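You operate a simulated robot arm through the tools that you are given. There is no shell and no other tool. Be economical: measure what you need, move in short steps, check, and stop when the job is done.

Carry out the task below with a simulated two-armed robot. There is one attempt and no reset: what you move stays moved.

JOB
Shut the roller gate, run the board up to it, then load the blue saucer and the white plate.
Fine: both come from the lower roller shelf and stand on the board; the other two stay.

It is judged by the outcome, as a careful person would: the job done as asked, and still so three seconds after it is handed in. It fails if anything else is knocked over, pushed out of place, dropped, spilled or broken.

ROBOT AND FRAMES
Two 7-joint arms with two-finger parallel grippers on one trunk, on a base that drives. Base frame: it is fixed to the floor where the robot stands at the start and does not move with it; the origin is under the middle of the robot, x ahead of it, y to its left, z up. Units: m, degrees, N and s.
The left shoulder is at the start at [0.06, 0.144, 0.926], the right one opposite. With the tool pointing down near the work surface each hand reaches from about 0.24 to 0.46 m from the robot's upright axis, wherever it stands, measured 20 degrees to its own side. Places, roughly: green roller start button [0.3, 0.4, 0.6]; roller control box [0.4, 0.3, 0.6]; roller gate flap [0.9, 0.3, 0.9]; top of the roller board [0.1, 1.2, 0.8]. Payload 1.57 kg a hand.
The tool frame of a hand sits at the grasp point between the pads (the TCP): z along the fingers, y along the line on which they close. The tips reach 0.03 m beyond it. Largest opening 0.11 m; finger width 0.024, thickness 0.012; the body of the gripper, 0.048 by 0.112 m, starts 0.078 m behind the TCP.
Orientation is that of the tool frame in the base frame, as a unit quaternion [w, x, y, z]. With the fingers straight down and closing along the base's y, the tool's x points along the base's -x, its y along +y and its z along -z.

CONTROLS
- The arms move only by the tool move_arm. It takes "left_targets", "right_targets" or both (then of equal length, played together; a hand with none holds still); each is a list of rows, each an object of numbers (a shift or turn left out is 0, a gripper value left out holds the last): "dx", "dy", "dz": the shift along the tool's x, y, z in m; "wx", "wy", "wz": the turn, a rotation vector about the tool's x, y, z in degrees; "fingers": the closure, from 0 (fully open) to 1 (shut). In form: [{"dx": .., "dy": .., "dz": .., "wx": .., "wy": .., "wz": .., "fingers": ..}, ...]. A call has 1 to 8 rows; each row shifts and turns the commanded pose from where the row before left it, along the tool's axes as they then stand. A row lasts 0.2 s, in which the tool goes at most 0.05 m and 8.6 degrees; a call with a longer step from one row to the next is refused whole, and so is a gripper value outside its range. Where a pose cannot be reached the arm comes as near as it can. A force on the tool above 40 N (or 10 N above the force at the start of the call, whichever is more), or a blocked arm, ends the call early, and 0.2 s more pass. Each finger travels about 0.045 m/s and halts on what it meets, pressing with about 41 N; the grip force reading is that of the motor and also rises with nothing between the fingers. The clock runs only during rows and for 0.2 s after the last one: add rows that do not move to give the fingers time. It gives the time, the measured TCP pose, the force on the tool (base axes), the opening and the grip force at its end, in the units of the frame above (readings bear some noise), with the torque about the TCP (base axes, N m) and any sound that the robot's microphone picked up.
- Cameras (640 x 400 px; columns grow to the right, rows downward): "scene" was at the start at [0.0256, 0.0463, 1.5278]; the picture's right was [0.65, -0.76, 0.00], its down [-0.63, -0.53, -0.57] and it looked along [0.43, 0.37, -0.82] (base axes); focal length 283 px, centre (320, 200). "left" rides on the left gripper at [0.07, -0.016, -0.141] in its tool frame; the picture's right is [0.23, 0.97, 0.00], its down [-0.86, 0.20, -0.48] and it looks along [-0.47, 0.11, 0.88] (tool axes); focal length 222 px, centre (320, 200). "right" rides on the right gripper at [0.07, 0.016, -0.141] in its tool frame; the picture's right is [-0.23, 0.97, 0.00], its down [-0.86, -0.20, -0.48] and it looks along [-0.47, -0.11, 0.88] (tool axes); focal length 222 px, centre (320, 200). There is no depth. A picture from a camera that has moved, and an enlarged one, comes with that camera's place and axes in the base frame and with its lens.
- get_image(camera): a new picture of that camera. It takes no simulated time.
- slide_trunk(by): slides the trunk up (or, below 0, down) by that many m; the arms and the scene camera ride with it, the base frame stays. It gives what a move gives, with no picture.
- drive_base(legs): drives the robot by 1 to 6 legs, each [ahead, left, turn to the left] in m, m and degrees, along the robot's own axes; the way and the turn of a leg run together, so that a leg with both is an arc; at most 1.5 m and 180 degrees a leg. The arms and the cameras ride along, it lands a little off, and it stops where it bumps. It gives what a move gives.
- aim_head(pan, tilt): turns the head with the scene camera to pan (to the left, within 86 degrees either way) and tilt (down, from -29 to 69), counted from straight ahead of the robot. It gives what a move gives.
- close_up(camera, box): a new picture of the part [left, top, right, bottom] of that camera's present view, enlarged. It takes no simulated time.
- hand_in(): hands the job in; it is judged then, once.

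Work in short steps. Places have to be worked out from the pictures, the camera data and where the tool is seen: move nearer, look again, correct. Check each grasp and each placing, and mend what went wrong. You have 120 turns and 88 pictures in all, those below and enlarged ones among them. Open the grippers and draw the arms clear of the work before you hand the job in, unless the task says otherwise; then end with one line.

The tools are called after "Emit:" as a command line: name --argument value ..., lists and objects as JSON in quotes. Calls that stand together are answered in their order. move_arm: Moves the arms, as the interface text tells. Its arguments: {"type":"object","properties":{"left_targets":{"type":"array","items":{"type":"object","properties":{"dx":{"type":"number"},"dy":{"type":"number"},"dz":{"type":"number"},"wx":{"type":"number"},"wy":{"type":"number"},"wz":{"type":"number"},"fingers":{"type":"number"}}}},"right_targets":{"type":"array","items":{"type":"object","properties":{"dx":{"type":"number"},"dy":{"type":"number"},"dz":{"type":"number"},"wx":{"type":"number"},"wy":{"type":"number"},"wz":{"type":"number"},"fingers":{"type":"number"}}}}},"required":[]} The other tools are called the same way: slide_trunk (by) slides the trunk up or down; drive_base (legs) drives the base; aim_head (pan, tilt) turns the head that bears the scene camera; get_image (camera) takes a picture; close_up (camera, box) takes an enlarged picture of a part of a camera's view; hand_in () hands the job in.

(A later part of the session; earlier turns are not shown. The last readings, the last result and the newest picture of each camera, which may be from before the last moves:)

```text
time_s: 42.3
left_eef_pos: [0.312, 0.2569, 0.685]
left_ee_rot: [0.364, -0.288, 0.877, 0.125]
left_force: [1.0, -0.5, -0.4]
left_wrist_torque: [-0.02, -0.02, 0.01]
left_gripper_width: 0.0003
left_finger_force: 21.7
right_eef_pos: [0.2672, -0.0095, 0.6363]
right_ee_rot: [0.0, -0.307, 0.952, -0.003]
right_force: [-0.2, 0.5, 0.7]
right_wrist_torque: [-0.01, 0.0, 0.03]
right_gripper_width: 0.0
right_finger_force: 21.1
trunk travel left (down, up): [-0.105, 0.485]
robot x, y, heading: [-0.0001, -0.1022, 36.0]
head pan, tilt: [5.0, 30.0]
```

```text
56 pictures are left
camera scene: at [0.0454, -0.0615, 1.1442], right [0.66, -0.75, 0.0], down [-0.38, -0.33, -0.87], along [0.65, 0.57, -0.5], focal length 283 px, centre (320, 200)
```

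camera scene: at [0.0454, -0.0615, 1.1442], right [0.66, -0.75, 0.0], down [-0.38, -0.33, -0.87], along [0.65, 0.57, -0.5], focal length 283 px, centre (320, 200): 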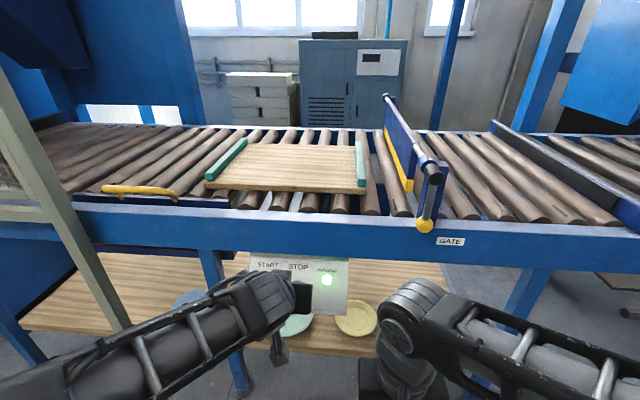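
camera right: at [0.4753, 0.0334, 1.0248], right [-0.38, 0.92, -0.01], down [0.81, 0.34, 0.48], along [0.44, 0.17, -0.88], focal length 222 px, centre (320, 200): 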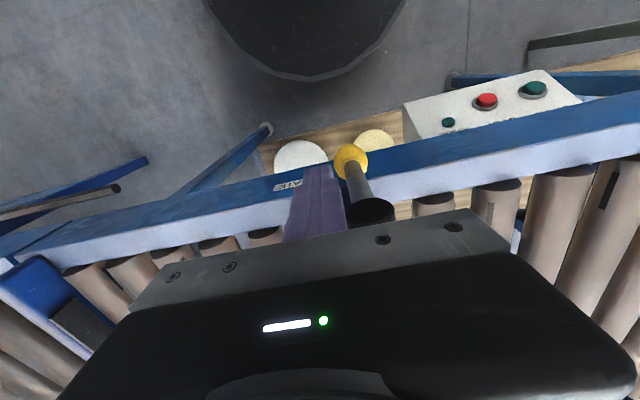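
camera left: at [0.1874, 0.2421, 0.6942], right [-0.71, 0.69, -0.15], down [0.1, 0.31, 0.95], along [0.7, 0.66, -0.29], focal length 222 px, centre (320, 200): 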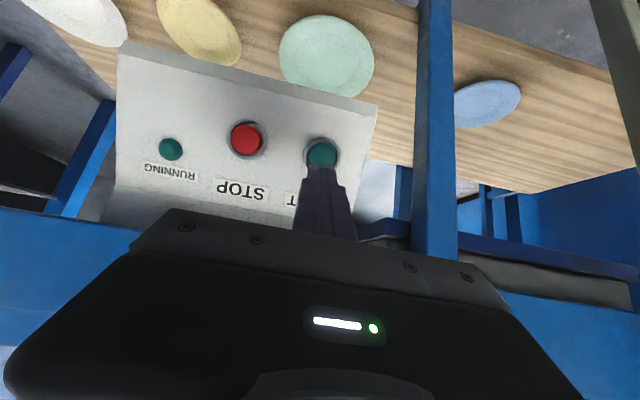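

Almost at the gate; waiting a little more.

Emit:
move_arm --left_targets '[{}, {}, {}, {}, {}, {}, {}, {}]'

Emit:
move_arm --left_targets '[{}, {}, {}, {}, {}, {}, {}]'

Emit:
get_image --camera "scene"

```text
time_s: 44.1
left_eef_pos: [0.3113, 0.2579, 0.6851]
left_ee_rot: [0.363, -0.289, 0.877, 0.126]
left_force: [0.5, 0.7, -1.2]
left_wrist_torque: [0.0, 0.0, 0.01]
left_gripper_width: 0.0
left_finger_force: 21.1
right_eef_pos: [0.2679, -0.009, 0.6361]
right_ee_rot: [-0.001, -0.307, 0.952, -0.002]
right_force: [1.0, 0.1, -0.5]
right_wrist_torque: [0.01, -0.01, 0.01]
right_gripper_width: 0.0
right_finger_force: 21.6
trunk travel left (down, up): [-0.105, 0.485]
robot x, y, heading: [-0.0005, -0.1045, 36.0]
head pan, tilt: [5.0, 30.0]
```

```text
time_s: 45.7
left_eef_pos: [0.311, 0.2572, 0.6851]
left_ee_rot: [0.363, -0.288, 0.877, 0.125]
left_force: [-0.2, -0.4, 0.1]
left_wrist_torque: [-0.01, 0.01, 0.0]
left_gripper_width: 0.0
left_finger_force: 21.2
right_eef_pos: [0.2674, -0.0095, 0.6354]
right_ee_rot: [0.0, -0.308, 0.952, -0.003]
right_force: [0.1, 0.2, 0.3]
right_wrist_torque: [-0.01, 0.01, -0.02]
right_gripper_width: 0.0001
right_finger_force: 21.5
trunk travel left (down, up): [-0.105, 0.485]
robot x, y, heading: [-0.0008, -0.1013, 36.5]
head pan, tilt: [5.0, 30.0]
```

```text
55 pictures are left
camera scene: at [0.0454, -0.0615, 1.1442], right [0.66, -0.75, 0.0], down [-0.38, -0.33, -0.87], along [0.65, 0.57, -0.5], focal length 283 px, centre (320, 200)
```

scene: 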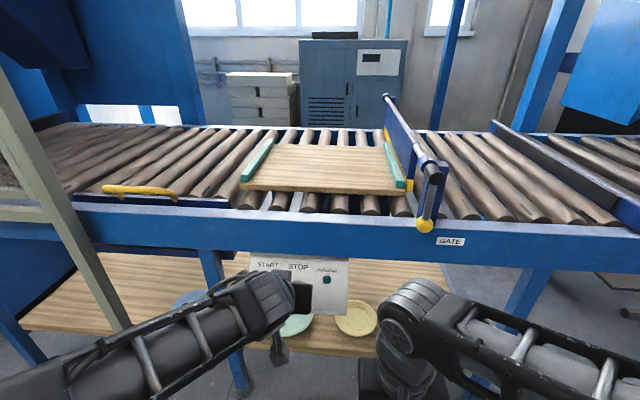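

The board reached the gate and the rollers stopped by themselves. I'll draw the left hand back, drive left toward the blue saucer, lower the trunk and look.

Emit:
move_arm --left_targets '[{"dz": -0.04, "fingers": 0}, {"dz": -0.04}, {"dz": -0.04}, {}]'

Emit:
drive_base --legs '[[-0.05, 0.38, 0.0]]'

Emit:
slide_trunk --by -0.1

Emit:
aim_head --pan 8 --tilt 45

Emit:
get_image --camera "scene"

Emit:
get_image --camera "left"

```text
time_s: 46.7
left_eef_pos: [0.239, 0.2039, 0.7722]
left_ee_rot: [0.363, -0.289, 0.877, 0.125]
left_force: [0.2, 0.3, -0.6]
left_wrist_torque: [-0.01, -0.01, -0.01]
left_gripper_width: 0.0861
left_finger_force: 0.1
right_eef_pos: [0.2674, -0.0093, 0.6356]
right_ee_rot: [0.0, -0.308, 0.951, -0.002]
right_force: [0.5, 0.3, 0.4]
right_wrist_torque: [-0.01, 0.01, 0.01]
right_gripper_width: 0.0
right_finger_force: 21.5
trunk travel left (down, up): [-0.105, 0.485]
robot x, y, heading: [-0.0005, -0.1005, 36.1]
head pan, tilt: [5.0, 30.0]
```

```text
time_s: 49.2
left_eef_pos: [-0.0287, 0.4857, 0.7713]
left_ee_rot: [0.363, -0.289, 0.877, 0.126]
left_force: [0.5, 0.2, -0.3]
left_wrist_torque: [0.01, 0.06, 0.02]
left_gripper_width: 0.1101
left_finger_force: 0.0
right_eef_pos: [-0.002, 0.2743, 0.6365]
right_ee_rot: [-0.001, -0.308, 0.951, -0.003]
right_force: [0.0, -0.4, 0.8]
right_wrist_torque: [-0.01, 0.01, -0.01]
right_gripper_width: 0.0
right_finger_force: 21.3
trunk travel left (down, up): [-0.105, 0.485]
robot x, y, heading: [-0.2692, 0.1777, 36.0]
head pan, tilt: [5.0, 30.0]
```

```text
time_s: 50.5
left_eef_pos: [-0.0296, 0.487, 0.672]
left_ee_rot: [0.363, -0.289, 0.877, 0.125]
left_force: [-0.1, -0.3, 0.1]
left_wrist_torque: [0.0, -0.01, 0.0]
left_gripper_width: 0.1102
left_finger_force: 0.1
right_eef_pos: [0.0, 0.2732, 0.5361]
right_ee_rot: [-0.002, -0.307, 0.952, -0.003]
right_force: [0.5, 0.0, 0.3]
right_wrist_torque: [0.01, 0.01, -0.03]
right_gripper_width: 0.0001
right_finger_force: 21.2
trunk travel left (down, up): [-0.005, 0.585]
robot x, y, heading: [-0.2668, 0.1776, 36.4]
head pan, tilt: [5.0, 30.0]
```

```text
time_s: 51.3
left_eef_pos: [-0.0291, 0.4853, 0.6712]
left_ee_rot: [0.363, -0.29, 0.877, 0.126]
left_force: [-0.9, 0.6, 0.1]
left_wrist_torque: [0.02, 0.02, 0.0]
left_gripper_width: 0.1101
left_finger_force: 0.0
right_eef_pos: [-0.0016, 0.2741, 0.536]
right_ee_rot: [-0.001, -0.308, 0.951, -0.003]
right_force: [0.0, -0.3, -1.2]
right_wrist_torque: [-0.02, -0.01, 0.01]
right_gripper_width: 0.0002
right_finger_force: 21.5
trunk travel left (down, up): [-0.005, 0.585]
robot x, y, heading: [-0.2687, 0.1792, 36.1]
head pan, tilt: [8.0, 45.0]
```

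```text
54 pictures are left
camera scene: at [-0.2329, 0.2177, 1.0216], right [0.7, -0.72, 0.0], down [-0.51, -0.49, -0.71], along [0.51, 0.49, -0.71], focal length 283 px, centre (320, 200)
```

scene: 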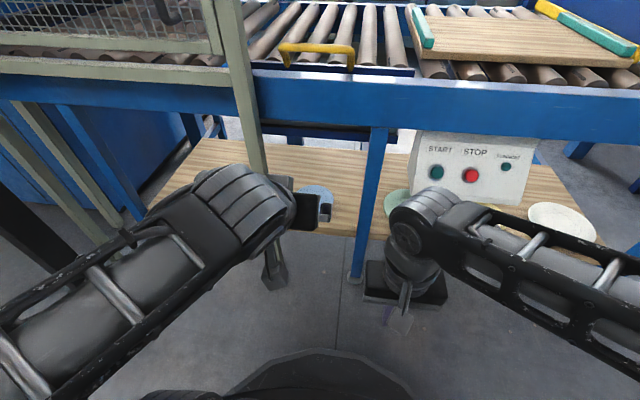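

```text
53 pictures are left
camera left: at [-0.1374, 0.3827, 0.7197], right [-0.71, 0.69, -0.15], down [0.1, 0.31, 0.95], along [0.7, 0.66, -0.29], focal length 222 px, centre (320, 200)
```

left: 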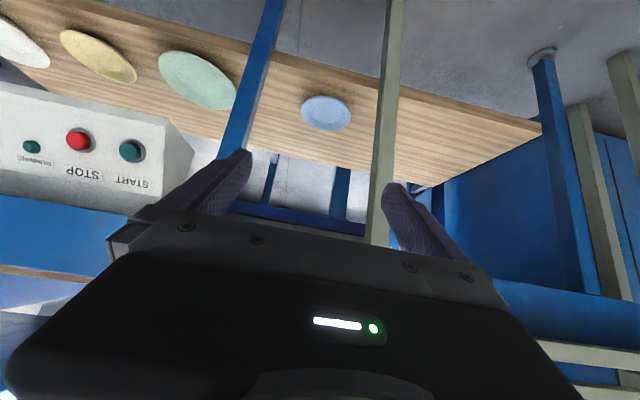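

Triangulating the saucer from several views puts it at about (0.27, 0.737, 0.30), so the shelf is at z≈0.29. Looking at the dish shape.

Emit:
close_up --camera "left" --box '[130, 30, 450, 230]'

Emit:
close_up --camera "scene" --box '[240, 150, 440, 275]'

```text
2.00 times, centred on (290, 130) of left
camera zoom: at [-0.1374, 0.3827, 0.7197], right [-0.71, 0.69, -0.15], down [0.1, 0.31, 0.95], along [0.7, 0.66, -0.29], focal length 444 px, centre (380, 340)
```

zoom: 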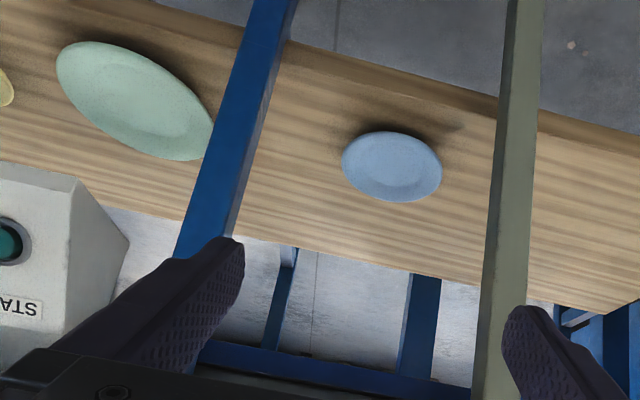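

```text
3.20 times, centred on (340, 212) of scene
camera zoom: at [-0.2329, 0.2177, 1.0216], right [0.7, -0.72, 0.0], down [-0.51, -0.49, -0.71], along [0.51, 0.49, -0.71], focal length 905 px, centre (256, 160)
```

zoom: 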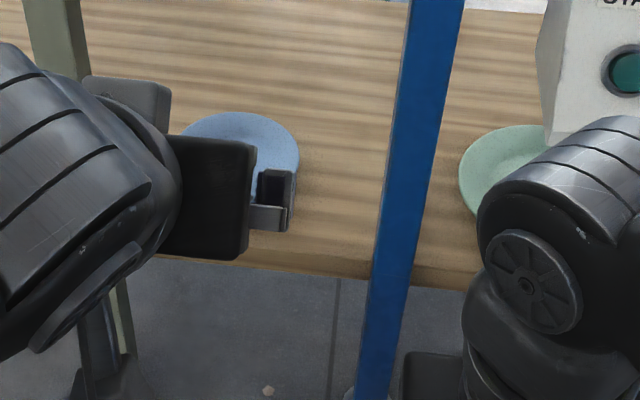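

The saucer has a raised overhanging rim. I'll pinch its front rim with the fingers stacked vertically and the tool about 20° below horizontal; first I roll the left tool 90° in the free space here.

Emit:
move_arm --left_targets '[{"wz": -8.5}, {"wz": -8.5}, {"wz": -8.5}, {"wz": -8.5}, {"wz": -8.5}, {"wz": -8.5}, {"wz": -8.5}, {"wz": -8.5}]'

Emit:
move_arm --left_targets '[{"wz": -7.4}, {"wz": -7.3}, {"wz": -7.3}, {"wx": 8.3}, {"wx": 8.3}, {"wx": 8.3}, {}]'

Emit:
get_image --camera "left"

Emit:
get_image --camera "scene"

```text
time_s: 53.1
left_eef_pos: [-0.0294, 0.4864, 0.6717]
left_ee_rot: [-0.37, 0.731, -0.564, 0.1]
left_force: [0.5, 0.4, 0.4]
left_wrist_torque: [-0.02, -0.01, -0.01]
left_gripper_width: 0.11
left_finger_force: 0.1
right_eef_pos: [-0.0007, 0.2745, 0.5344]
right_ee_rot: [-0.001, -0.309, 0.951, -0.002]
right_force: [-0.2, 1.2, -0.3]
right_wrist_torque: [0.01, -0.01, 0.01]
right_gripper_width: 0.0
right_finger_force: 21.2
trunk travel left (down, up): [-0.005, 0.585]
robot x, y, heading: [-0.2702, 0.1796, 36.4]
head pan, tilt: [8.0, 45.0]
```

```text
time_s: 54.5
left_eef_pos: [-0.0089, 0.4896, 0.6385]
left_ee_rot: [-0.418, 0.774, -0.388, 0.275]
left_force: [0.1, 0.5, 0.9]
left_wrist_torque: [-0.02, 0.01, -0.01]
left_gripper_width: 0.1098
left_finger_force: 0.0
left hand out of reach, approached as far as the arm can: row 6
right_eef_pos: [-0.0023, 0.2795, 0.5333]
right_ee_rot: [-0.001, -0.308, 0.951, -0.01]
right_force: [-0.2, 0.3, -0.6]
right_wrist_torque: [-0.05, -0.01, -0.01]
right_gripper_width: 0.0
right_finger_force: 21.6
trunk travel left (down, up): [-0.005, 0.585]
robot x, y, heading: [-0.2685, 0.1777, 36.0]
head pan, tilt: [8.0, 45.0]
stopped in row 7 (left hand): the arm was blocked; the commanded pose is now the measured one
```

```text
50 pictures are left
camera left: at [-0.0696, 0.3739, 0.7287], right [-0.24, -0.53, -0.82], down [-0.9, 0.43, -0.02], along [0.36, 0.73, -0.58], focal length 222 px, centre (320, 200)
```

left: 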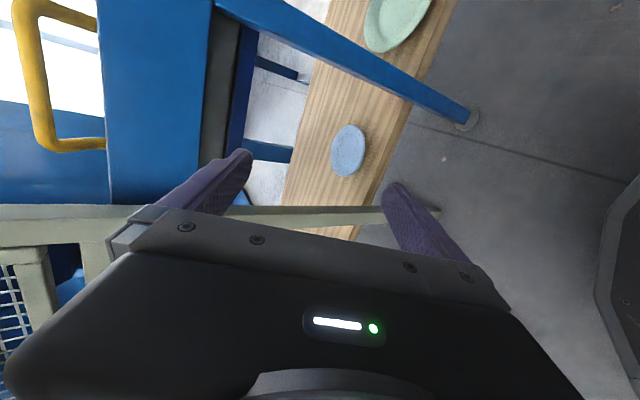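

```text
49 pictures are left
camera scene: at [-0.2367, 0.2302, 1.019], right [0.7, -0.72, 0.01], down [-0.5, -0.5, -0.7], along [0.51, 0.48, -0.71], focal length 283 px, centre (320, 200)
```

scene: 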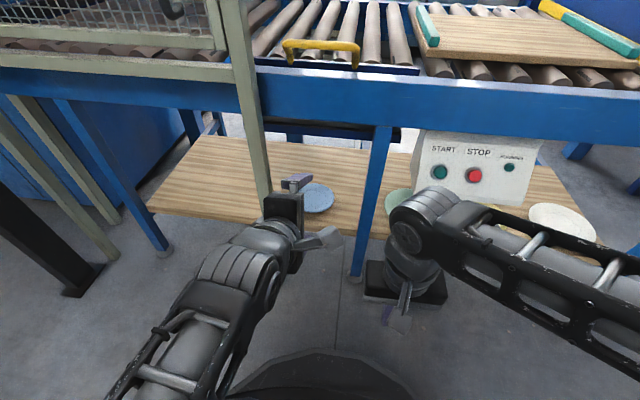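

The tool is about 30° below horizontal with fingers stacked. Moving forward-down to a spot in front of the saucer.

Emit:
move_arm --left_targets '[{"dx": -0.0101, "dy": 0.0206, "dz": 0.0397}, {"dx": -0.0101, "dy": 0.0206, "dz": 0.0397}, {"dx": -0.0101, "dy": 0.0206, "dz": 0.0397}, {"dx": -0.0101, "dy": 0.0206, "dz": 0.0397}, {"dx": -0.0101, "dy": 0.0206, "dz": 0.0397}, {"fingers": 0.4}]'

Emit:
get_image --camera "left"

Emit:
get_image --camera "scene"

```text
time_s: 55.9
left_eef_pos: [0.0956, 0.5839, 0.4751]
left_ee_rot: [-0.432, 0.768, -0.39, 0.267]
left_force: [0.7, -0.2, -0.1]
left_wrist_torque: [0.01, -0.02, 0.03]
left_gripper_width: 0.0757
left_finger_force: 0.2
left hand out of reach, approached as far as the arm can: row 1, 2
right_eef_pos: [-0.0013, 0.273, 0.5359]
right_ee_rot: [-0.001, -0.309, 0.951, -0.003]
right_force: [0.1, 0.7, 1.4]
right_wrist_torque: [0.02, 0.03, 0.01]
right_gripper_width: 0.0
right_finger_force: 21.5
trunk travel left (down, up): [-0.005, 0.585]
robot x, y, heading: [-0.269, 0.1798, 36.3]
head pan, tilt: [8.0, 45.0]
```

```text
48 pictures are left
camera left: at [0.0362, 0.4651, 0.5612], right [-0.23, -0.5, -0.83], down [-0.9, 0.43, -0.01], along [0.36, 0.75, -0.56], focal length 222 px, centre (320, 200)
```

left: 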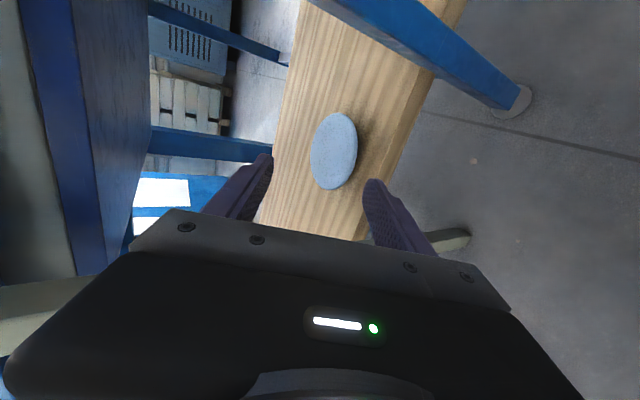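

```text
47 pictures are left
camera scene: at [-0.2329, 0.2179, 1.0216], right [0.7, -0.72, 0.0], down [-0.51, -0.49, -0.71], along [0.51, 0.49, -0.71], focal length 283 px, centre (320, 200)
```

scene: 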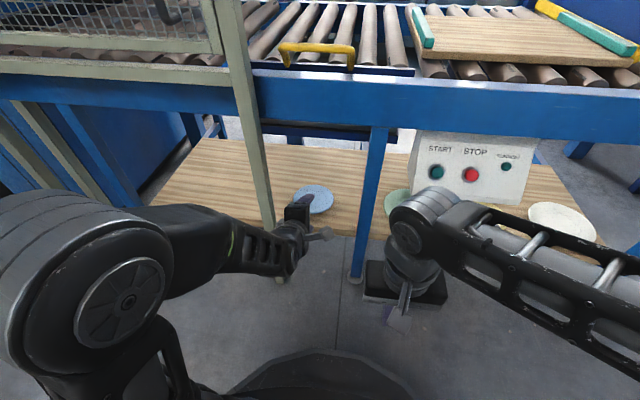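

Saucer centre confirmed at about (0.271, 0.735), front rim near (0.21, 0.70). Moving to a pre-grasp just outside the rim, flattening the pitch and narrowing the fingers.

Emit:
move_arm --left_targets '[{"dx": -0.0107, "dy": 0.0155, "dz": 0.0377, "fingers": 0.7}, {"dx": -0.0107, "dy": 0.0155, "dz": 0.0377}, {"dx": -0.0107, "dy": 0.0155, "dz": 0.0377}, {"dx": -0.0107, "dy": 0.0155, "dz": 0.0377}, {"wx": 8.5}, {"wz": 4.8}, {}]'

Emit:
get_image --camera "left"

Emit:
close_up --camera "scene" --box '[230, 150, 390, 250]'

```text
time_s: 57.5
left_eef_pos: [0.1621, 0.6664, 0.3458]
left_ee_rot: [-0.499, 0.718, -0.4, 0.274]
left_force: [0.3, -0.4, 0.1]
left_wrist_torque: [-0.02, -0.01, 0.0]
left_gripper_width: 0.033
left_finger_force: 0.1
right_eef_pos: [-0.0005, 0.2734, 0.5358]
right_ee_rot: [-0.001, -0.308, 0.951, -0.003]
right_force: [-0.1, -0.4, 0.7]
right_wrist_torque: [0.01, -0.03, -0.03]
right_gripper_width: 0.0002
right_finger_force: 21.4
trunk travel left (down, up): [-0.005, 0.585]
robot x, y, heading: [-0.2641, 0.1772, 36.1]
head pan, tilt: [8.0, 45.0]
```

```text
46 pictures are left
camera left: at [0.0932, 0.5401, 0.4089], right [-0.17, -0.37, -0.91], down [-0.89, 0.45, -0.01], along [0.42, 0.81, -0.41], focal length 222 px, centre (320, 200)
```

left: 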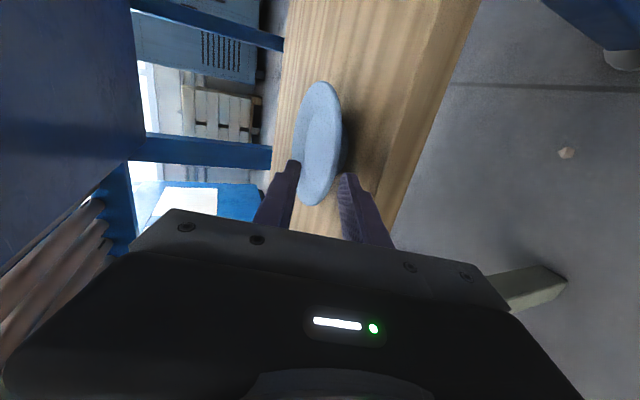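

```text
4.00 times, centred on (310, 200) of scene
camera zoom: at [-0.2328, 0.2177, 1.0215], right [0.7, -0.72, 0.0], down [-0.51, -0.49, -0.71], along [0.51, 0.49, -0.71], focal length 1131 px, centre (360, 200)
```

zoom: 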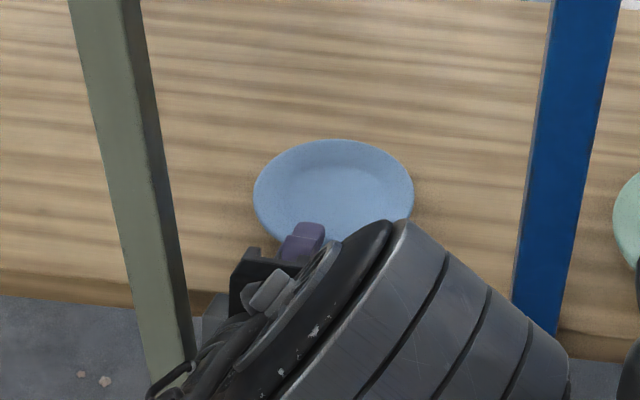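

Emit:
close_up --camera "left" --box '[220, 70, 440, 250]'

```text
2.22 times, centred on (330, 160) of left
camera zoom: at [0.0932, 0.5401, 0.4089], right [-0.17, -0.37, -0.91], down [-0.89, 0.45, -0.01], along [0.42, 0.81, -0.41], focal length 494 px, centre (298, 289)
```

zoom: 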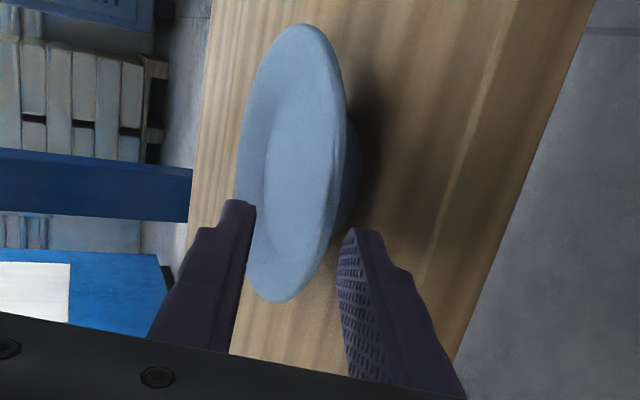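

The rim sits nicely above its foot, edge at z≈0.305. I'll flatten the tool to ~12° and lower so the lower finger is just over the shelf.

Emit:
move_arm --left_targets '[{"wx": 8.0}, {"dy": 0.01, "dz": 0.002}, {"dy": 0.008, "dz": 0.002}, {}]'

Emit:
close_up --camera "left" --box '[220, 70, 440, 250]'

```text
time_s: 57.9
left_eef_pos: [0.1632, 0.6692, 0.3496]
left_ee_rot: [-0.542, 0.688, -0.379, 0.299]
left_force: [0.3, 0.3, -1.0]
left_wrist_torque: [0.05, -0.06, 0.0]
left_gripper_width: 0.0328
left_finger_force: 0.0
right_eef_pos: [0.0006, 0.2652, 0.5295]
right_ee_rot: [-0.008, -0.304, 0.953, -0.018]
right_force: [0.8, -1.1, -1.2]
right_wrist_torque: [0.02, 0.15, -0.09]
right_gripper_width: 0.0
right_finger_force: 21.4
trunk travel left (down, up): [-0.005, 0.585]
robot x, y, heading: [-0.2673, 0.1795, 36.1]
head pan, tilt: [8.0, 45.0]
stopped in row 2 (right hand): the force on the tool passed its limit at 79 N (the readings are from after the stop); the commanded pose is now the measured one
```

```text
2.22 times, centred on (330, 160) of left
camera zoom: at [0.0883, 0.5387, 0.3966], right [-0.07, -0.32, -0.95], down [-0.89, 0.45, -0.08], along [0.45, 0.84, -0.31], focal length 494 px, centre (298, 289)
```

zoom: 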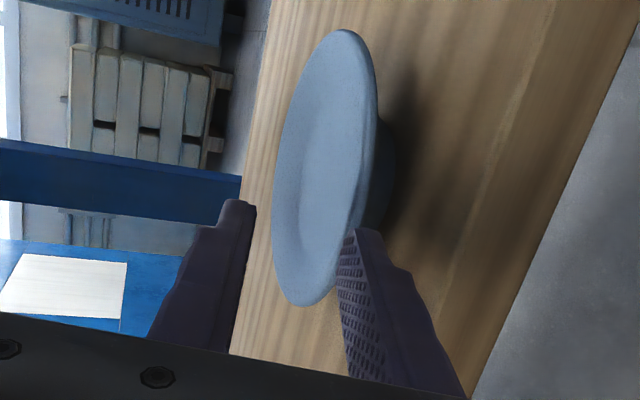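

The left arm brushed the right hand. Moving the right hand well to the right, out of the way.

Emit:
move_arm --right_targets '[{"dy": -0.04}, {"dy": -0.04}, {"dy": -0.04}, {"dy": -0.03}, {}]'

Emit:
get_image --camera "scene"

```text
time_s: 59.1
left_eef_pos: [0.1623, 0.6687, 0.349]
left_ee_rot: [-0.542, 0.688, -0.379, 0.298]
left_force: [-0.2, 0.1, -0.2]
left_wrist_torque: [-0.03, 0.01, -0.01]
left_gripper_width: 0.033
left_finger_force: 0.0
right_eef_pos: [0.0897, 0.1438, 0.5323]
right_ee_rot: [-0.008, -0.304, 0.952, -0.017]
right_force: [0.2, 0.6, 0.2]
right_wrist_torque: [-0.03, -0.03, 0.0]
right_gripper_width: 0.0001
right_finger_force: 21.4
trunk travel left (down, up): [-0.005, 0.585]
robot x, y, heading: [-0.2683, 0.1787, 36.0]
head pan, tilt: [8.0, 45.0]
```

```text
42 pictures are left
camera scene: at [-0.2328, 0.2177, 1.0215], right [0.7, -0.72, 0.0], down [-0.51, -0.49, -0.71], along [0.51, 0.49, -0.71], focal length 283 px, centre (320, 200)
```

scene: 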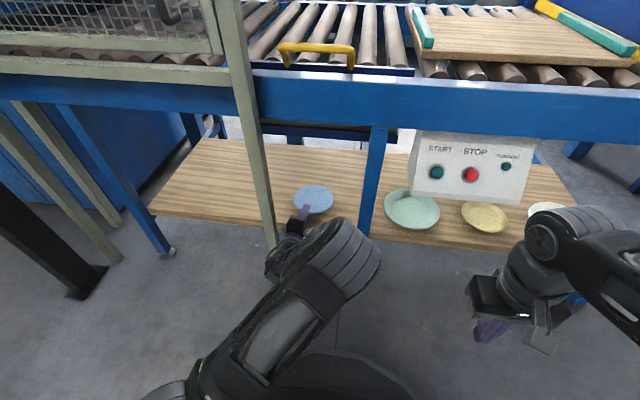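

Right arm is clear. Lowering the left hand about 23 mm.

Emit:
move_arm --left_targets '[{"dy": 0.011, "dz": 0.0027}, {"dy": 0.011, "dz": 0.0027}, {}]'

Emit:
close_up --camera "left" --box '[220, 70, 440, 250]'

```text
time_s: 59.9
left_eef_pos: [0.1641, 0.6686, 0.3265]
left_ee_rot: [-0.542, 0.688, -0.379, 0.299]
left_force: [0.7, -0.3, -0.5]
left_wrist_torque: [-0.01, 0.04, 0.03]
left_gripper_width: 0.0329
left_finger_force: 0.1
right_eef_pos: [0.0886, 0.146, 0.533]
right_ee_rot: [-0.007, -0.305, 0.952, -0.017]
right_force: [-0.1, 0.1, 0.7]
right_wrist_torque: [-0.02, -0.01, 0.01]
right_gripper_width: 0.0
right_finger_force: 21.3
trunk travel left (down, up): [-0.005, 0.585]
robot x, y, heading: [-0.2663, 0.1758, 36.5]
head pan, tilt: [8.0, 45.0]
```

```text
2.22 times, centred on (330, 160) of left
camera zoom: at [0.0883, 0.5377, 0.3734], right [-0.07, -0.31, -0.95], down [-0.89, 0.45, -0.08], along [0.45, 0.84, -0.31], focal length 494 px, centre (298, 289)
```

zoom: 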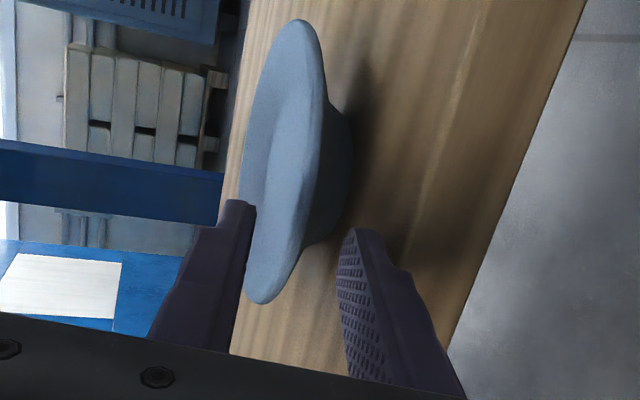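

Rim lies between the fingers with clearance under the lower one. Advancing 4.5 cm horizontally.

Emit:
move_arm --left_targets '[{"dz": 0.0146, "dy": -0.0035}, {"dz": 0.0146, "dy": -0.0035}, {"dz": 0.0146, "dy": -0.0035}, {}]'

Emit:
close_up --camera "left" --box '[220, 70, 440, 250]'

```text
time_s: 60.9
left_eef_pos: [0.2, 0.6874, 0.3344]
left_ee_rot: [-0.541, 0.69, -0.379, 0.297]
left_force: [-1.2, -0.7, -0.6]
left_wrist_torque: [0.0, -0.01, -0.01]
left_gripper_width: 0.0336
left_finger_force: 0.3
left hand out of reach, approached as far as the arm can: row 2, 3
right_eef_pos: [0.0896, 0.1452, 0.5324]
right_ee_rot: [-0.009, -0.304, 0.953, -0.016]
right_force: [0.2, -0.4, 0.0]
right_wrist_torque: [-0.02, 0.0, -0.01]
right_gripper_width: 0.0002
right_finger_force: 21.6
trunk travel left (down, up): [-0.005, 0.585]
robot x, y, heading: [-0.2673, 0.1787, 36.2]
head pan, tilt: [8.0, 45.0]
```

```text
2.22 times, centred on (330, 160) of left
camera zoom: at [0.126, 0.5552, 0.3815], right [-0.07, -0.32, -0.95], down [-0.89, 0.45, -0.08], along [0.45, 0.84, -0.31], focal length 494 px, centre (298, 289)
```

zoom: 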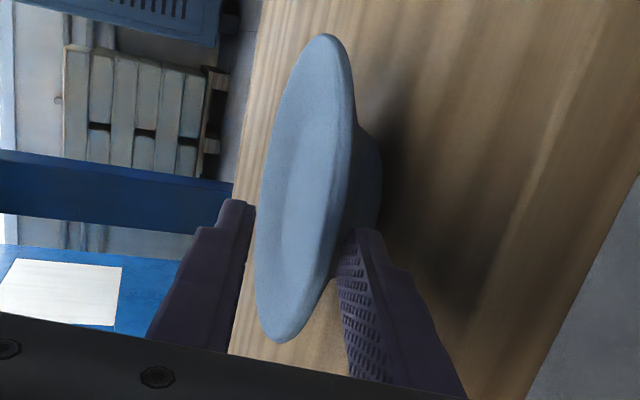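

The rim is inserted about 1.5 cm. Lowering slightly and closing the fingers.

Emit:
move_arm --left_targets '[{"dy": 0.007}, {"fingers": 1}, {}, {}, {}]'

Emit:
close_up --camera "left" --box '[220, 70, 440, 250]'

```text
time_s: 62.1
left_eef_pos: [0.1975, 0.683, 0.3303]
left_ee_rot: [-0.541, 0.689, -0.379, 0.297]
left_force: [0.4, 1.0, -0.9]
left_wrist_torque: [-0.02, -0.01, -0.01]
left_gripper_width: 0.0082
left_finger_force: 27.0
left hand out of reach, approached as far as the arm can: row 1
right_eef_pos: [0.0894, 0.1445, 0.5321]
right_ee_rot: [-0.009, -0.305, 0.952, -0.017]
right_force: [-0.3, -0.5, -0.4]
right_wrist_torque: [0.05, 0.06, -0.01]
right_gripper_width: 0.0001
right_finger_force: 20.9
trunk travel left (down, up): [-0.005, 0.585]
robot x, y, heading: [-0.2668, 0.1774, 36.1]
head pan, tilt: [8.0, 45.0]
```

```text
2.22 times, centred on (330, 160) of left
camera zoom: at [0.1239, 0.5516, 0.3783], right [-0.07, -0.32, -0.95], down [-0.89, 0.45, -0.08], along [0.45, 0.84, -0.31], focal length 494 px, centre (298, 289)
```

zoom: 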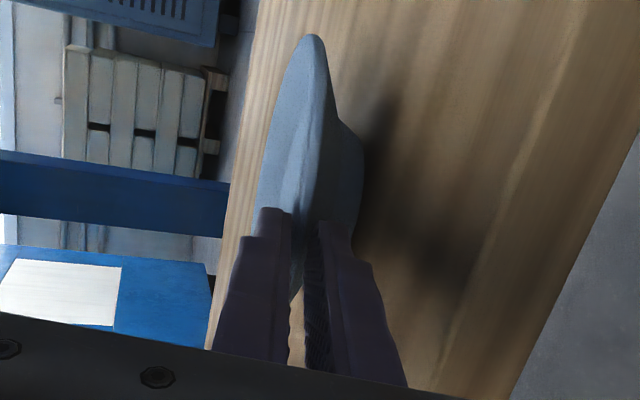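

Gripped at 8 mm thickness. Lifting 5 cm gently and checking.

Emit:
move_arm --left_targets '[{"dy": -0.015}, {"dy": -0.02}, {"dy": -0.02}, {}]'

Emit:
get_image --camera "scene"

Emit:
close_up --camera "left" --box '[160, 50, 480, 250]'

```text
time_s: 63.1
left_eef_pos: [0.2095, 0.6905, 0.386]
left_ee_rot: [-0.541, 0.688, -0.379, 0.299]
left_force: [0.2, -0.5, -0.3]
left_wrist_torque: [-0.01, -0.03, -0.01]
left_gripper_width: 0.0
left_finger_force: 20.7
right_eef_pos: [0.0891, 0.1438, 0.5315]
right_ee_rot: [-0.008, -0.304, 0.952, -0.017]
right_force: [-0.4, -0.9, 0.2]
right_wrist_torque: [-0.02, 0.03, 0.01]
right_gripper_width: 0.0001
right_finger_force: 21.5
trunk travel left (down, up): [-0.005, 0.585]
robot x, y, heading: [-0.2652, 0.1776, 36.3]
head pan, tilt: [8.0, 45.0]
```

```text
38 pictures are left
camera scene: at [-0.2328, 0.2177, 1.0215], right [0.7, -0.72, 0.0], down [-0.51, -0.49, -0.71], along [0.51, 0.49, -0.71], focal length 283 px, centre (320, 200)
```

scene: 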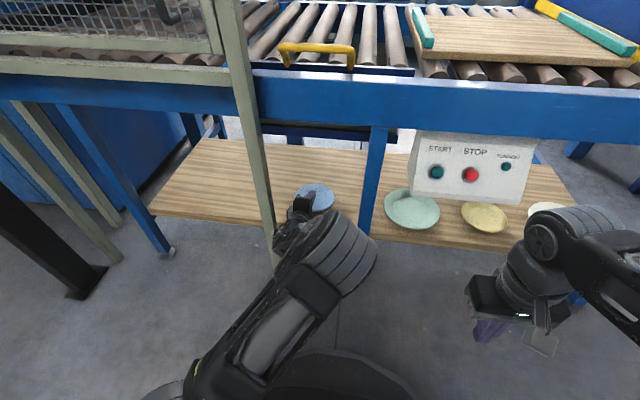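

```text
2.00 times, centred on (320, 150) of left
camera zoom: at [0.1351, 0.5595, 0.4325], right [-0.07, -0.31, -0.95], down [-0.89, 0.45, -0.08], along [0.45, 0.84, -0.31], focal length 444 px, centre (320, 300)
```

zoom: 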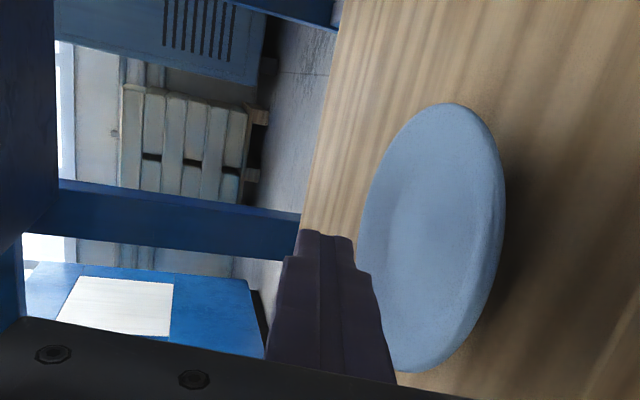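

The rim was only pinched at its very edge and slipped out; the saucer is still upright on the shelf. I'll drive 6 cm forward for more reach, back the hand off and retry deeper.

Emit:
drive_base --legs '[[0.06, 0.0, 0.0]]'

Emit:
move_arm --left_targets '[{"dz": -0.045, "fingers": 0.68}, {"dz": -0.045}, {"dz": -0.04}, {}]'

Emit:
get_image --camera "left"

```text
time_s: 64.1
left_eef_pos: [0.258, 0.7249, 0.3862]
left_ee_rot: [-0.542, 0.688, -0.379, 0.298]
left_force: [-0.1, 0.4, 0.2]
left_wrist_torque: [0.01, 0.01, 0.0]
left_gripper_width: 0.0002
left_finger_force: 21.2
right_eef_pos: [0.1372, 0.1812, 0.5326]
right_ee_rot: [-0.008, -0.304, 0.953, -0.017]
right_force: [0.4, 0.2, 0.0]
right_wrist_torque: [0.02, 0.0, 0.03]
right_gripper_width: 0.0
right_finger_force: 21.3
trunk travel left (down, up): [-0.005, 0.585]
robot x, y, heading: [-0.2213, 0.2147, 36.3]
head pan, tilt: [8.0, 45.0]
```

```text
time_s: 65.1
left_eef_pos: [0.1504, 0.659, 0.4157]
left_ee_rot: [-0.542, 0.688, -0.379, 0.298]
left_force: [0.3, 0.1, 0.5]
left_wrist_torque: [-0.01, 0.01, 0.02]
left_gripper_width: 0.0351
left_finger_force: 0.0
right_eef_pos: [0.1376, 0.1802, 0.5333]
right_ee_rot: [-0.008, -0.304, 0.953, -0.018]
right_force: [-0.9, 0.0, 0.1]
right_wrist_torque: [-0.01, -0.01, 0.01]
right_gripper_width: 0.0
right_finger_force: 21.3
trunk travel left (down, up): [-0.005, 0.585]
robot x, y, heading: [-0.2196, 0.2149, 36.5]
head pan, tilt: [8.0, 45.0]
```

```text
36 pictures are left
camera left: at [0.0761, 0.5271, 0.4627], right [-0.07, -0.31, -0.95], down [-0.89, 0.45, -0.08], along [0.45, 0.84, -0.31], focal length 222 px, centre (320, 200)
```

left: 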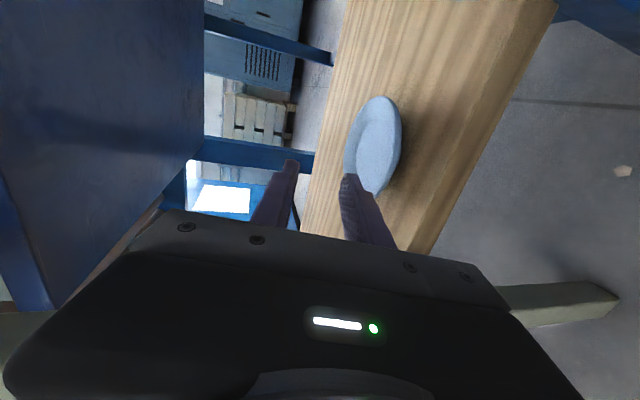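

Saucer now at about (0.273, 0.726). Lowering to rim height with a slightly steeper pitch, and centring sideways.

Emit:
move_arm --left_targets '[{"wx": -4, "dx": 0.009}, {"dy": 0.03, "dz": 0.0094}, {"dy": 0.03, "dz": 0.0094}, {"dy": 0.022, "dz": 0.0069}, {}]'

Emit:
close_up --camera "left" --box '[220, 70, 440, 250]'

```text
time_s: 66.3
left_eef_pos: [0.1567, 0.6518, 0.3306]
left_ee_rot: [-0.518, 0.707, -0.389, 0.285]
left_force: [0.1, -0.7, 0.7]
left_wrist_torque: [0.01, 0.03, -0.02]
left_gripper_width: 0.0353
left_finger_force: 0.1
right_eef_pos: [0.1372, 0.1792, 0.533]
right_ee_rot: [-0.009, -0.304, 0.953, -0.018]
right_force: [0.2, -0.6, 0.7]
right_wrist_torque: [0.0, -0.01, 0.01]
right_gripper_width: 0.0
right_finger_force: 21.8
trunk travel left (down, up): [-0.005, 0.585]
robot x, y, heading: [-0.2163, 0.2171, 36.2]
head pan, tilt: [8.0, 45.0]
```

```text
2.22 times, centred on (330, 160) of left
camera zoom: at [0.085, 0.5229, 0.3865], right [-0.13, -0.35, -0.93], down [-0.89, 0.45, -0.05], along [0.43, 0.82, -0.37], focal length 494 px, centre (298, 289)
```

zoom: 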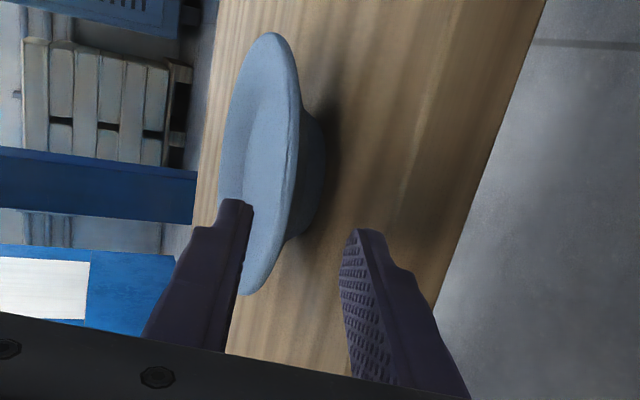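

Aligned. Advancing horizontally 4.8 cm, then checking.

Emit:
move_arm --left_targets '[{"dz": 0.01525, "dy": -0.0048}, {"dz": 0.01525, "dy": -0.0048}, {"dz": 0.01525, "dy": -0.0048}, {}]'

Emit:
close_up --camera "left" --box '[220, 70, 440, 250]'

```text
time_s: 67.3
left_eef_pos: [0.1966, 0.6771, 0.3282]
left_ee_rot: [-0.517, 0.706, -0.39, 0.286]
left_force: [0.0, 1.5, -0.3]
left_wrist_torque: [0.02, 0.01, -0.02]
left_gripper_width: 0.0351
left_finger_force: 0.1
right_eef_pos: [0.1373, 0.1791, 0.5338]
right_ee_rot: [-0.007, -0.304, 0.952, -0.017]
right_force: [0.1, -0.5, 0.4]
right_wrist_torque: [0.02, 0.0, 0.02]
right_gripper_width: 0.0002
right_finger_force: 21.9
trunk travel left (down, up): [-0.005, 0.585]
robot x, y, heading: [-0.2216, 0.215, 36.1]
head pan, tilt: [8.0, 45.0]
```

```text
2.22 times, centred on (330, 160) of left
camera zoom: at [0.1252, 0.5481, 0.3854], right [-0.13, -0.35, -0.93], down [-0.89, 0.45, -0.05], along [0.43, 0.82, -0.37], focal length 494 px, centre (298, 289)
```

zoom: 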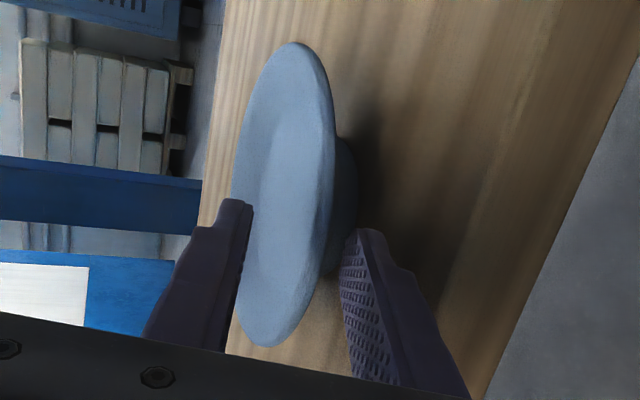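

Good; going 2 cm further.

Emit:
move_arm --left_targets '[{"dz": 0.011, "dy": -0.003}, {"dz": 0.009, "dy": -0.0025}, {}]'

Emit:
close_up --camera "left" --box '[220, 70, 440, 250]'

```text
time_s: 68.1
left_eef_pos: [0.2145, 0.6884, 0.3281]
left_ee_rot: [-0.518, 0.706, -0.389, 0.285]
left_force: [-0.5, 0.2, -0.3]
left_wrist_torque: [-0.04, -0.03, 0.02]
left_gripper_width: 0.0359
left_finger_force: 0.3
right_eef_pos: [0.1371, 0.1793, 0.5327]
right_ee_rot: [-0.008, -0.304, 0.953, -0.017]
right_force: [0.4, 0.1, 0.2]
right_wrist_torque: [-0.03, -0.04, 0.0]
right_gripper_width: 0.0
right_finger_force: 21.8
trunk travel left (down, up): [-0.005, 0.585]
robot x, y, heading: [-0.2201, 0.2135, 36.2]
head pan, tilt: [8.0, 45.0]
```

```text
2.22 times, centred on (330, 160) of left
camera zoom: at [0.1422, 0.5592, 0.3854], right [-0.13, -0.35, -0.93], down [-0.89, 0.45, -0.05], along [0.43, 0.82, -0.37], focal length 494 px, centre (298, 289)
```

zoom: 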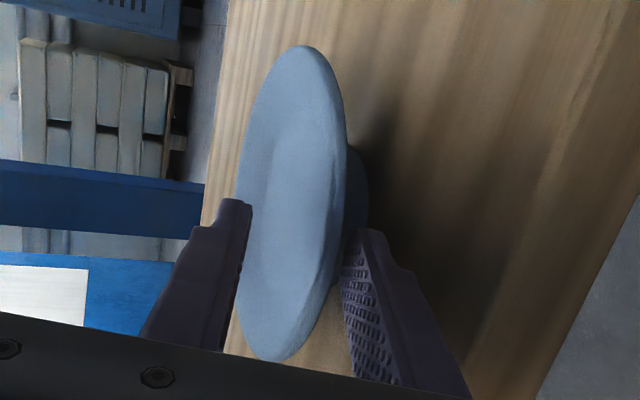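

Rim now covers the pad. Closing.

Emit:
move_arm --left_targets '[{"fingers": 1}, {}, {}, {}]'

Emit:
close_up --camera "left" --box '[220, 70, 440, 250]'

```text
time_s: 69.1
left_eef_pos: [0.2149, 0.688, 0.3292]
left_ee_rot: [-0.518, 0.707, -0.389, 0.284]
left_force: [0.3, -0.1, -2.2]
left_wrist_torque: [-0.11, 0.17, 0.01]
left_gripper_width: 0.0083
left_finger_force: 26.9
right_eef_pos: [0.1374, 0.1796, 0.5328]
right_ee_rot: [-0.008, -0.304, 0.952, -0.018]
right_force: [0.2, -0.5, -0.2]
right_wrist_torque: [0.03, 0.0, 0.01]
right_gripper_width: 0.0001
right_finger_force: 21.0
trunk travel left (down, up): [-0.005, 0.585]
robot x, y, heading: [-0.2174, 0.2118, 36.0]
head pan, tilt: [8.0, 45.0]
```

```text
2.22 times, centred on (330, 160) of left
camera zoom: at [0.1422, 0.5591, 0.3854], right [-0.13, -0.35, -0.93], down [-0.89, 0.45, -0.05], along [0.43, 0.82, -0.37], focal length 494 px, centre (298, 289)
```

zoom: 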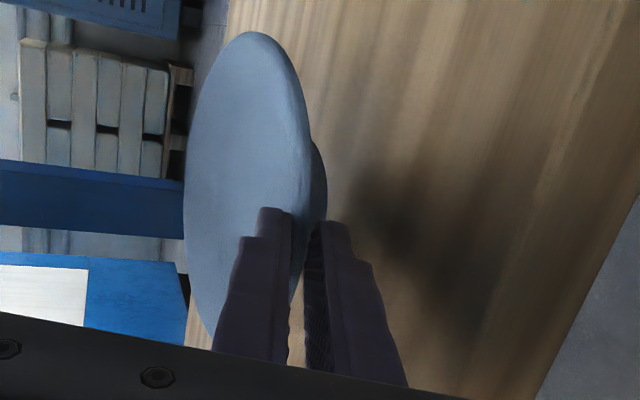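

Firm grip, the saucer has come off the shelf. Lifting 5 cm and drawing back.

Emit:
move_arm --left_targets '[{"dy": -0.02}, {"dy": -0.025}, {"dz": -0.03, "dy": -0.01}, {"dz": -0.04}, {"dz": -0.04}, {}]'

Emit:
get_image --camera "left"

```text
time_s: 70.5
left_eef_pos: [0.1364, 0.6393, 0.4133]
left_ee_rot: [-0.518, 0.707, -0.389, 0.284]
left_force: [-0.7, 0.3, -2.3]
left_wrist_torque: [-0.11, 0.14, 0.04]
left_gripper_width: 0.0081
left_finger_force: 26.3
right_eef_pos: [0.1375, 0.1795, 0.5329]
right_ee_rot: [-0.008, -0.304, 0.953, -0.017]
right_force: [0.6, -0.5, -0.3]
right_wrist_torque: [-0.03, 0.02, -0.02]
right_gripper_width: 0.0001
right_finger_force: 20.9
trunk travel left (down, up): [-0.005, 0.585]
robot x, y, heading: [-0.2171, 0.2143, 36.4]
head pan, tilt: [8.0, 45.0]
```

```text
31 pictures are left
camera left: at [0.0657, 0.5102, 0.4711], right [-0.13, -0.35, -0.93], down [-0.89, 0.45, -0.05], along [0.43, 0.82, -0.37], focal length 222 px, centre (320, 200)
```

left: 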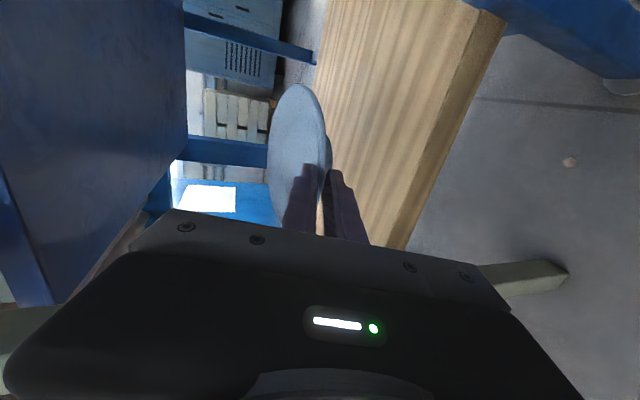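

Held well. Backing out 0.2 m, moving right 0.345 m, then raising the trunk 0.5 m in front of the board.

Emit:
drive_base --legs '[[-0.2, 0.0, 0.0], [0.0, -0.345, 0.0]]'

Emit:
slide_trunk --by 0.5

Emit:
aim_head --pan 0 --tilt 40

Emit:
get_image --camera "scene"

```text
time_s: 73.9
left_eef_pos: [0.1857, 0.2418, 0.4142]
left_ee_rot: [-0.517, 0.706, -0.391, 0.287]
left_force: [0.4, 0.2, -2.4]
left_wrist_torque: [-0.13, 0.15, 0.01]
left_gripper_width: 0.008
left_finger_force: 26.9
right_eef_pos: [0.1849, -0.2189, 0.5316]
right_ee_rot: [-0.008, -0.303, 0.953, -0.017]
right_force: [-0.2, 0.2, -0.6]
right_wrist_torque: [0.07, -0.02, -0.02]
right_gripper_width: 0.0
right_finger_force: 21.3
trunk travel left (down, up): [-0.005, 0.585]
robot x, y, heading: [-0.1717, -0.1812, 36.3]
head pan, tilt: [8.0, 45.0]
```

```text
refused: 0.5 is not a number from -0.4 to 0.4
```

```text
time_s: 74.6
left_eef_pos: [0.1858, 0.2405, 0.4147]
left_ee_rot: [-0.517, 0.706, -0.391, 0.286]
left_force: [-0.5, -0.4, -0.7]
left_wrist_torque: [-0.09, 0.14, 0.03]
left_gripper_width: 0.0082
left_finger_force: 27.0
right_eef_pos: [0.1841, -0.2202, 0.5319]
right_ee_rot: [-0.008, -0.303, 0.953, -0.017]
right_force: [0.5, -0.1, 1.2]
right_wrist_torque: [0.01, 0.03, 0.0]
right_gripper_width: 0.0
right_finger_force: 20.6
trunk travel left (down, up): [-0.005, 0.585]
robot x, y, heading: [-0.1708, -0.1869, 35.8]
head pan, tilt: [0.0, 40.0]
```

```text
30 pictures are left
camera scene: at [-0.1273, -0.1513, 1.0288], right [0.59, -0.81, 0.0], down [-0.52, -0.38, -0.77], along [0.62, 0.45, -0.64], focal length 283 px, centre (320, 200)
```

scene: 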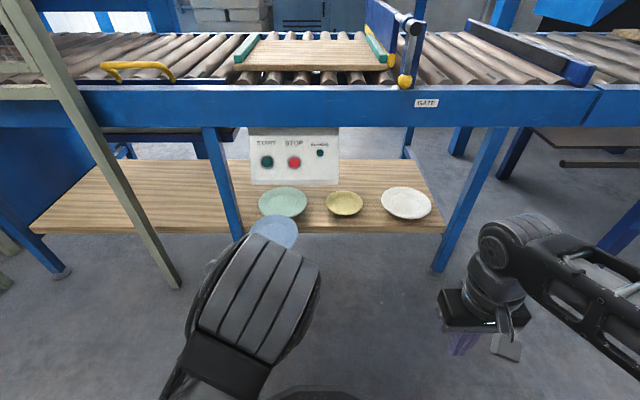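

Clear view, saucer held. Board usable span t≈−0.155…0.22 along the rail and 0.66–1.03 deep. Raising the trunk in two goes.

Emit:
slide_trunk --by 0.4

Emit:
slide_trunk --by 0.11

Emit:
drive_base --legs '[[0.22, 0.0, 0.0]]'

Emit:
aim_head --pan 5 --tilt 50

Emit:
get_image --camera "scene"

Emit:
get_image --camera "left"

```text
time_s: 78.5
left_eef_pos: [0.1852, 0.2402, 0.8141]
left_ee_rot: [-0.517, 0.706, -0.391, 0.286]
left_force: [0.4, -0.1, -1.8]
left_wrist_torque: [-0.09, 0.13, -0.01]
left_gripper_width: 0.0081
left_finger_force: 26.9
right_eef_pos: [0.1841, -0.219, 0.9325]
right_ee_rot: [-0.008, -0.302, 0.953, -0.017]
right_force: [1.0, 0.4, 0.7]
right_wrist_torque: [-0.04, 0.04, -0.01]
right_gripper_width: 0.0
right_finger_force: 22.1
trunk travel left (down, up): [-0.405, 0.185]
robot x, y, heading: [-0.1705, -0.1815, 36.0]
head pan, tilt: [0.0, 40.0]
```

```text
time_s: 79.9
left_eef_pos: [0.1851, 0.24, 0.925]
left_ee_rot: [-0.517, 0.706, -0.39, 0.286]
left_force: [-0.4, 0.5, -1.7]
left_wrist_torque: [-0.12, 0.13, 0.02]
left_gripper_width: 0.0084
left_finger_force: 26.5
right_eef_pos: [0.1844, -0.2189, 1.0415]
right_ee_rot: [-0.009, -0.303, 0.953, -0.017]
right_force: [0.3, -0.1, -0.5]
right_wrist_torque: [-0.04, 0.01, 0.04]
right_gripper_width: 0.0001
right_finger_force: 21.0
trunk travel left (down, up): [-0.515, 0.075]
robot x, y, heading: [-0.1768, -0.1793, 35.8]
head pan, tilt: [0.0, 40.0]
```

```text
time_s: 81.6
left_eef_pos: [0.3663, 0.3715, 0.923]
left_ee_rot: [-0.517, 0.707, -0.39, 0.285]
left_force: [0.0, 0.5, -1.8]
left_wrist_torque: [-0.13, 0.13, 0.0]
left_gripper_width: 0.0081
left_finger_force: 27.5
right_eef_pos: [0.3643, -0.089, 1.0426]
right_ee_rot: [-0.008, -0.304, 0.953, -0.017]
right_force: [0.4, 0.7, -0.7]
right_wrist_torque: [-0.02, 0.01, 0.02]
right_gripper_width: 0.0
right_finger_force: 21.3
trunk travel left (down, up): [-0.515, 0.075]
robot x, y, heading: [0.006, -0.054, 36.3]
head pan, tilt: [0.0, 40.0]
```

```text
time_s: 82.3
left_eef_pos: [0.3661, 0.3711, 0.924]
left_ee_rot: [-0.518, 0.706, -0.389, 0.286]
left_force: [0.1, -0.5, -1.8]
left_wrist_torque: [-0.12, 0.16, 0.0]
left_gripper_width: 0.0082
left_finger_force: 27.0
right_eef_pos: [0.3637, -0.0893, 1.0428]
right_ee_rot: [-0.008, -0.303, 0.953, -0.017]
right_force: [0.6, 0.6, -0.8]
right_wrist_torque: [-0.04, 0.01, -0.03]
right_gripper_width: 0.0
right_finger_force: 21.1
trunk travel left (down, up): [-0.515, 0.075]
robot x, y, heading: [0.0057, -0.0532, 36.0]
head pan, tilt: [5.0, 50.0]
```

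```text
29 pictures are left
camera scene: at [0.0414, -0.0204, 1.5247], right [0.66, -0.75, 0.0], down [-0.58, -0.5, -0.64], along [0.48, 0.42, -0.77], focal length 283 px, centre (320, 200)
```

scene: 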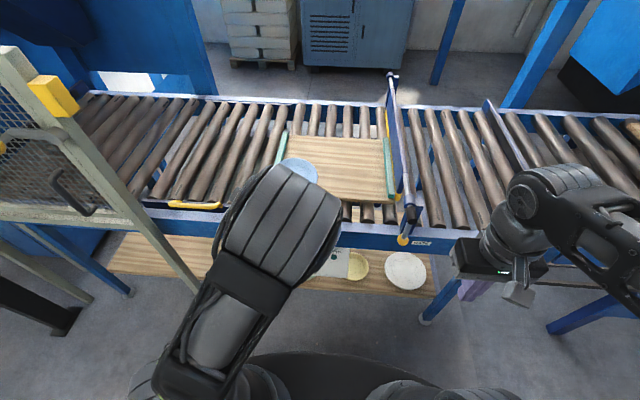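

```text
28 pictures are left
camera left: at [0.2926, 0.2424, 0.9809], right [-0.13, -0.35, -0.93], down [-0.89, 0.45, -0.05], along [0.43, 0.82, -0.37], focal length 222 px, centre (320, 200)
```

left: 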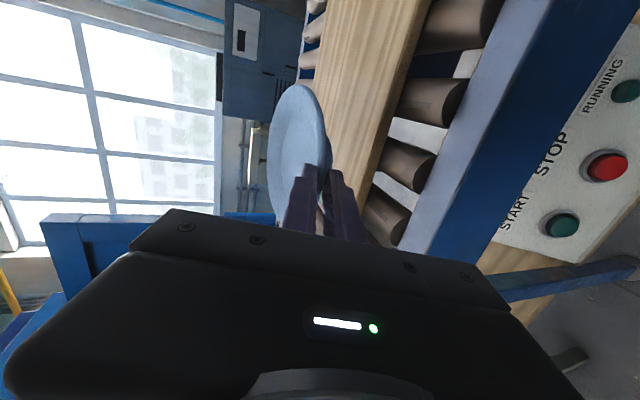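

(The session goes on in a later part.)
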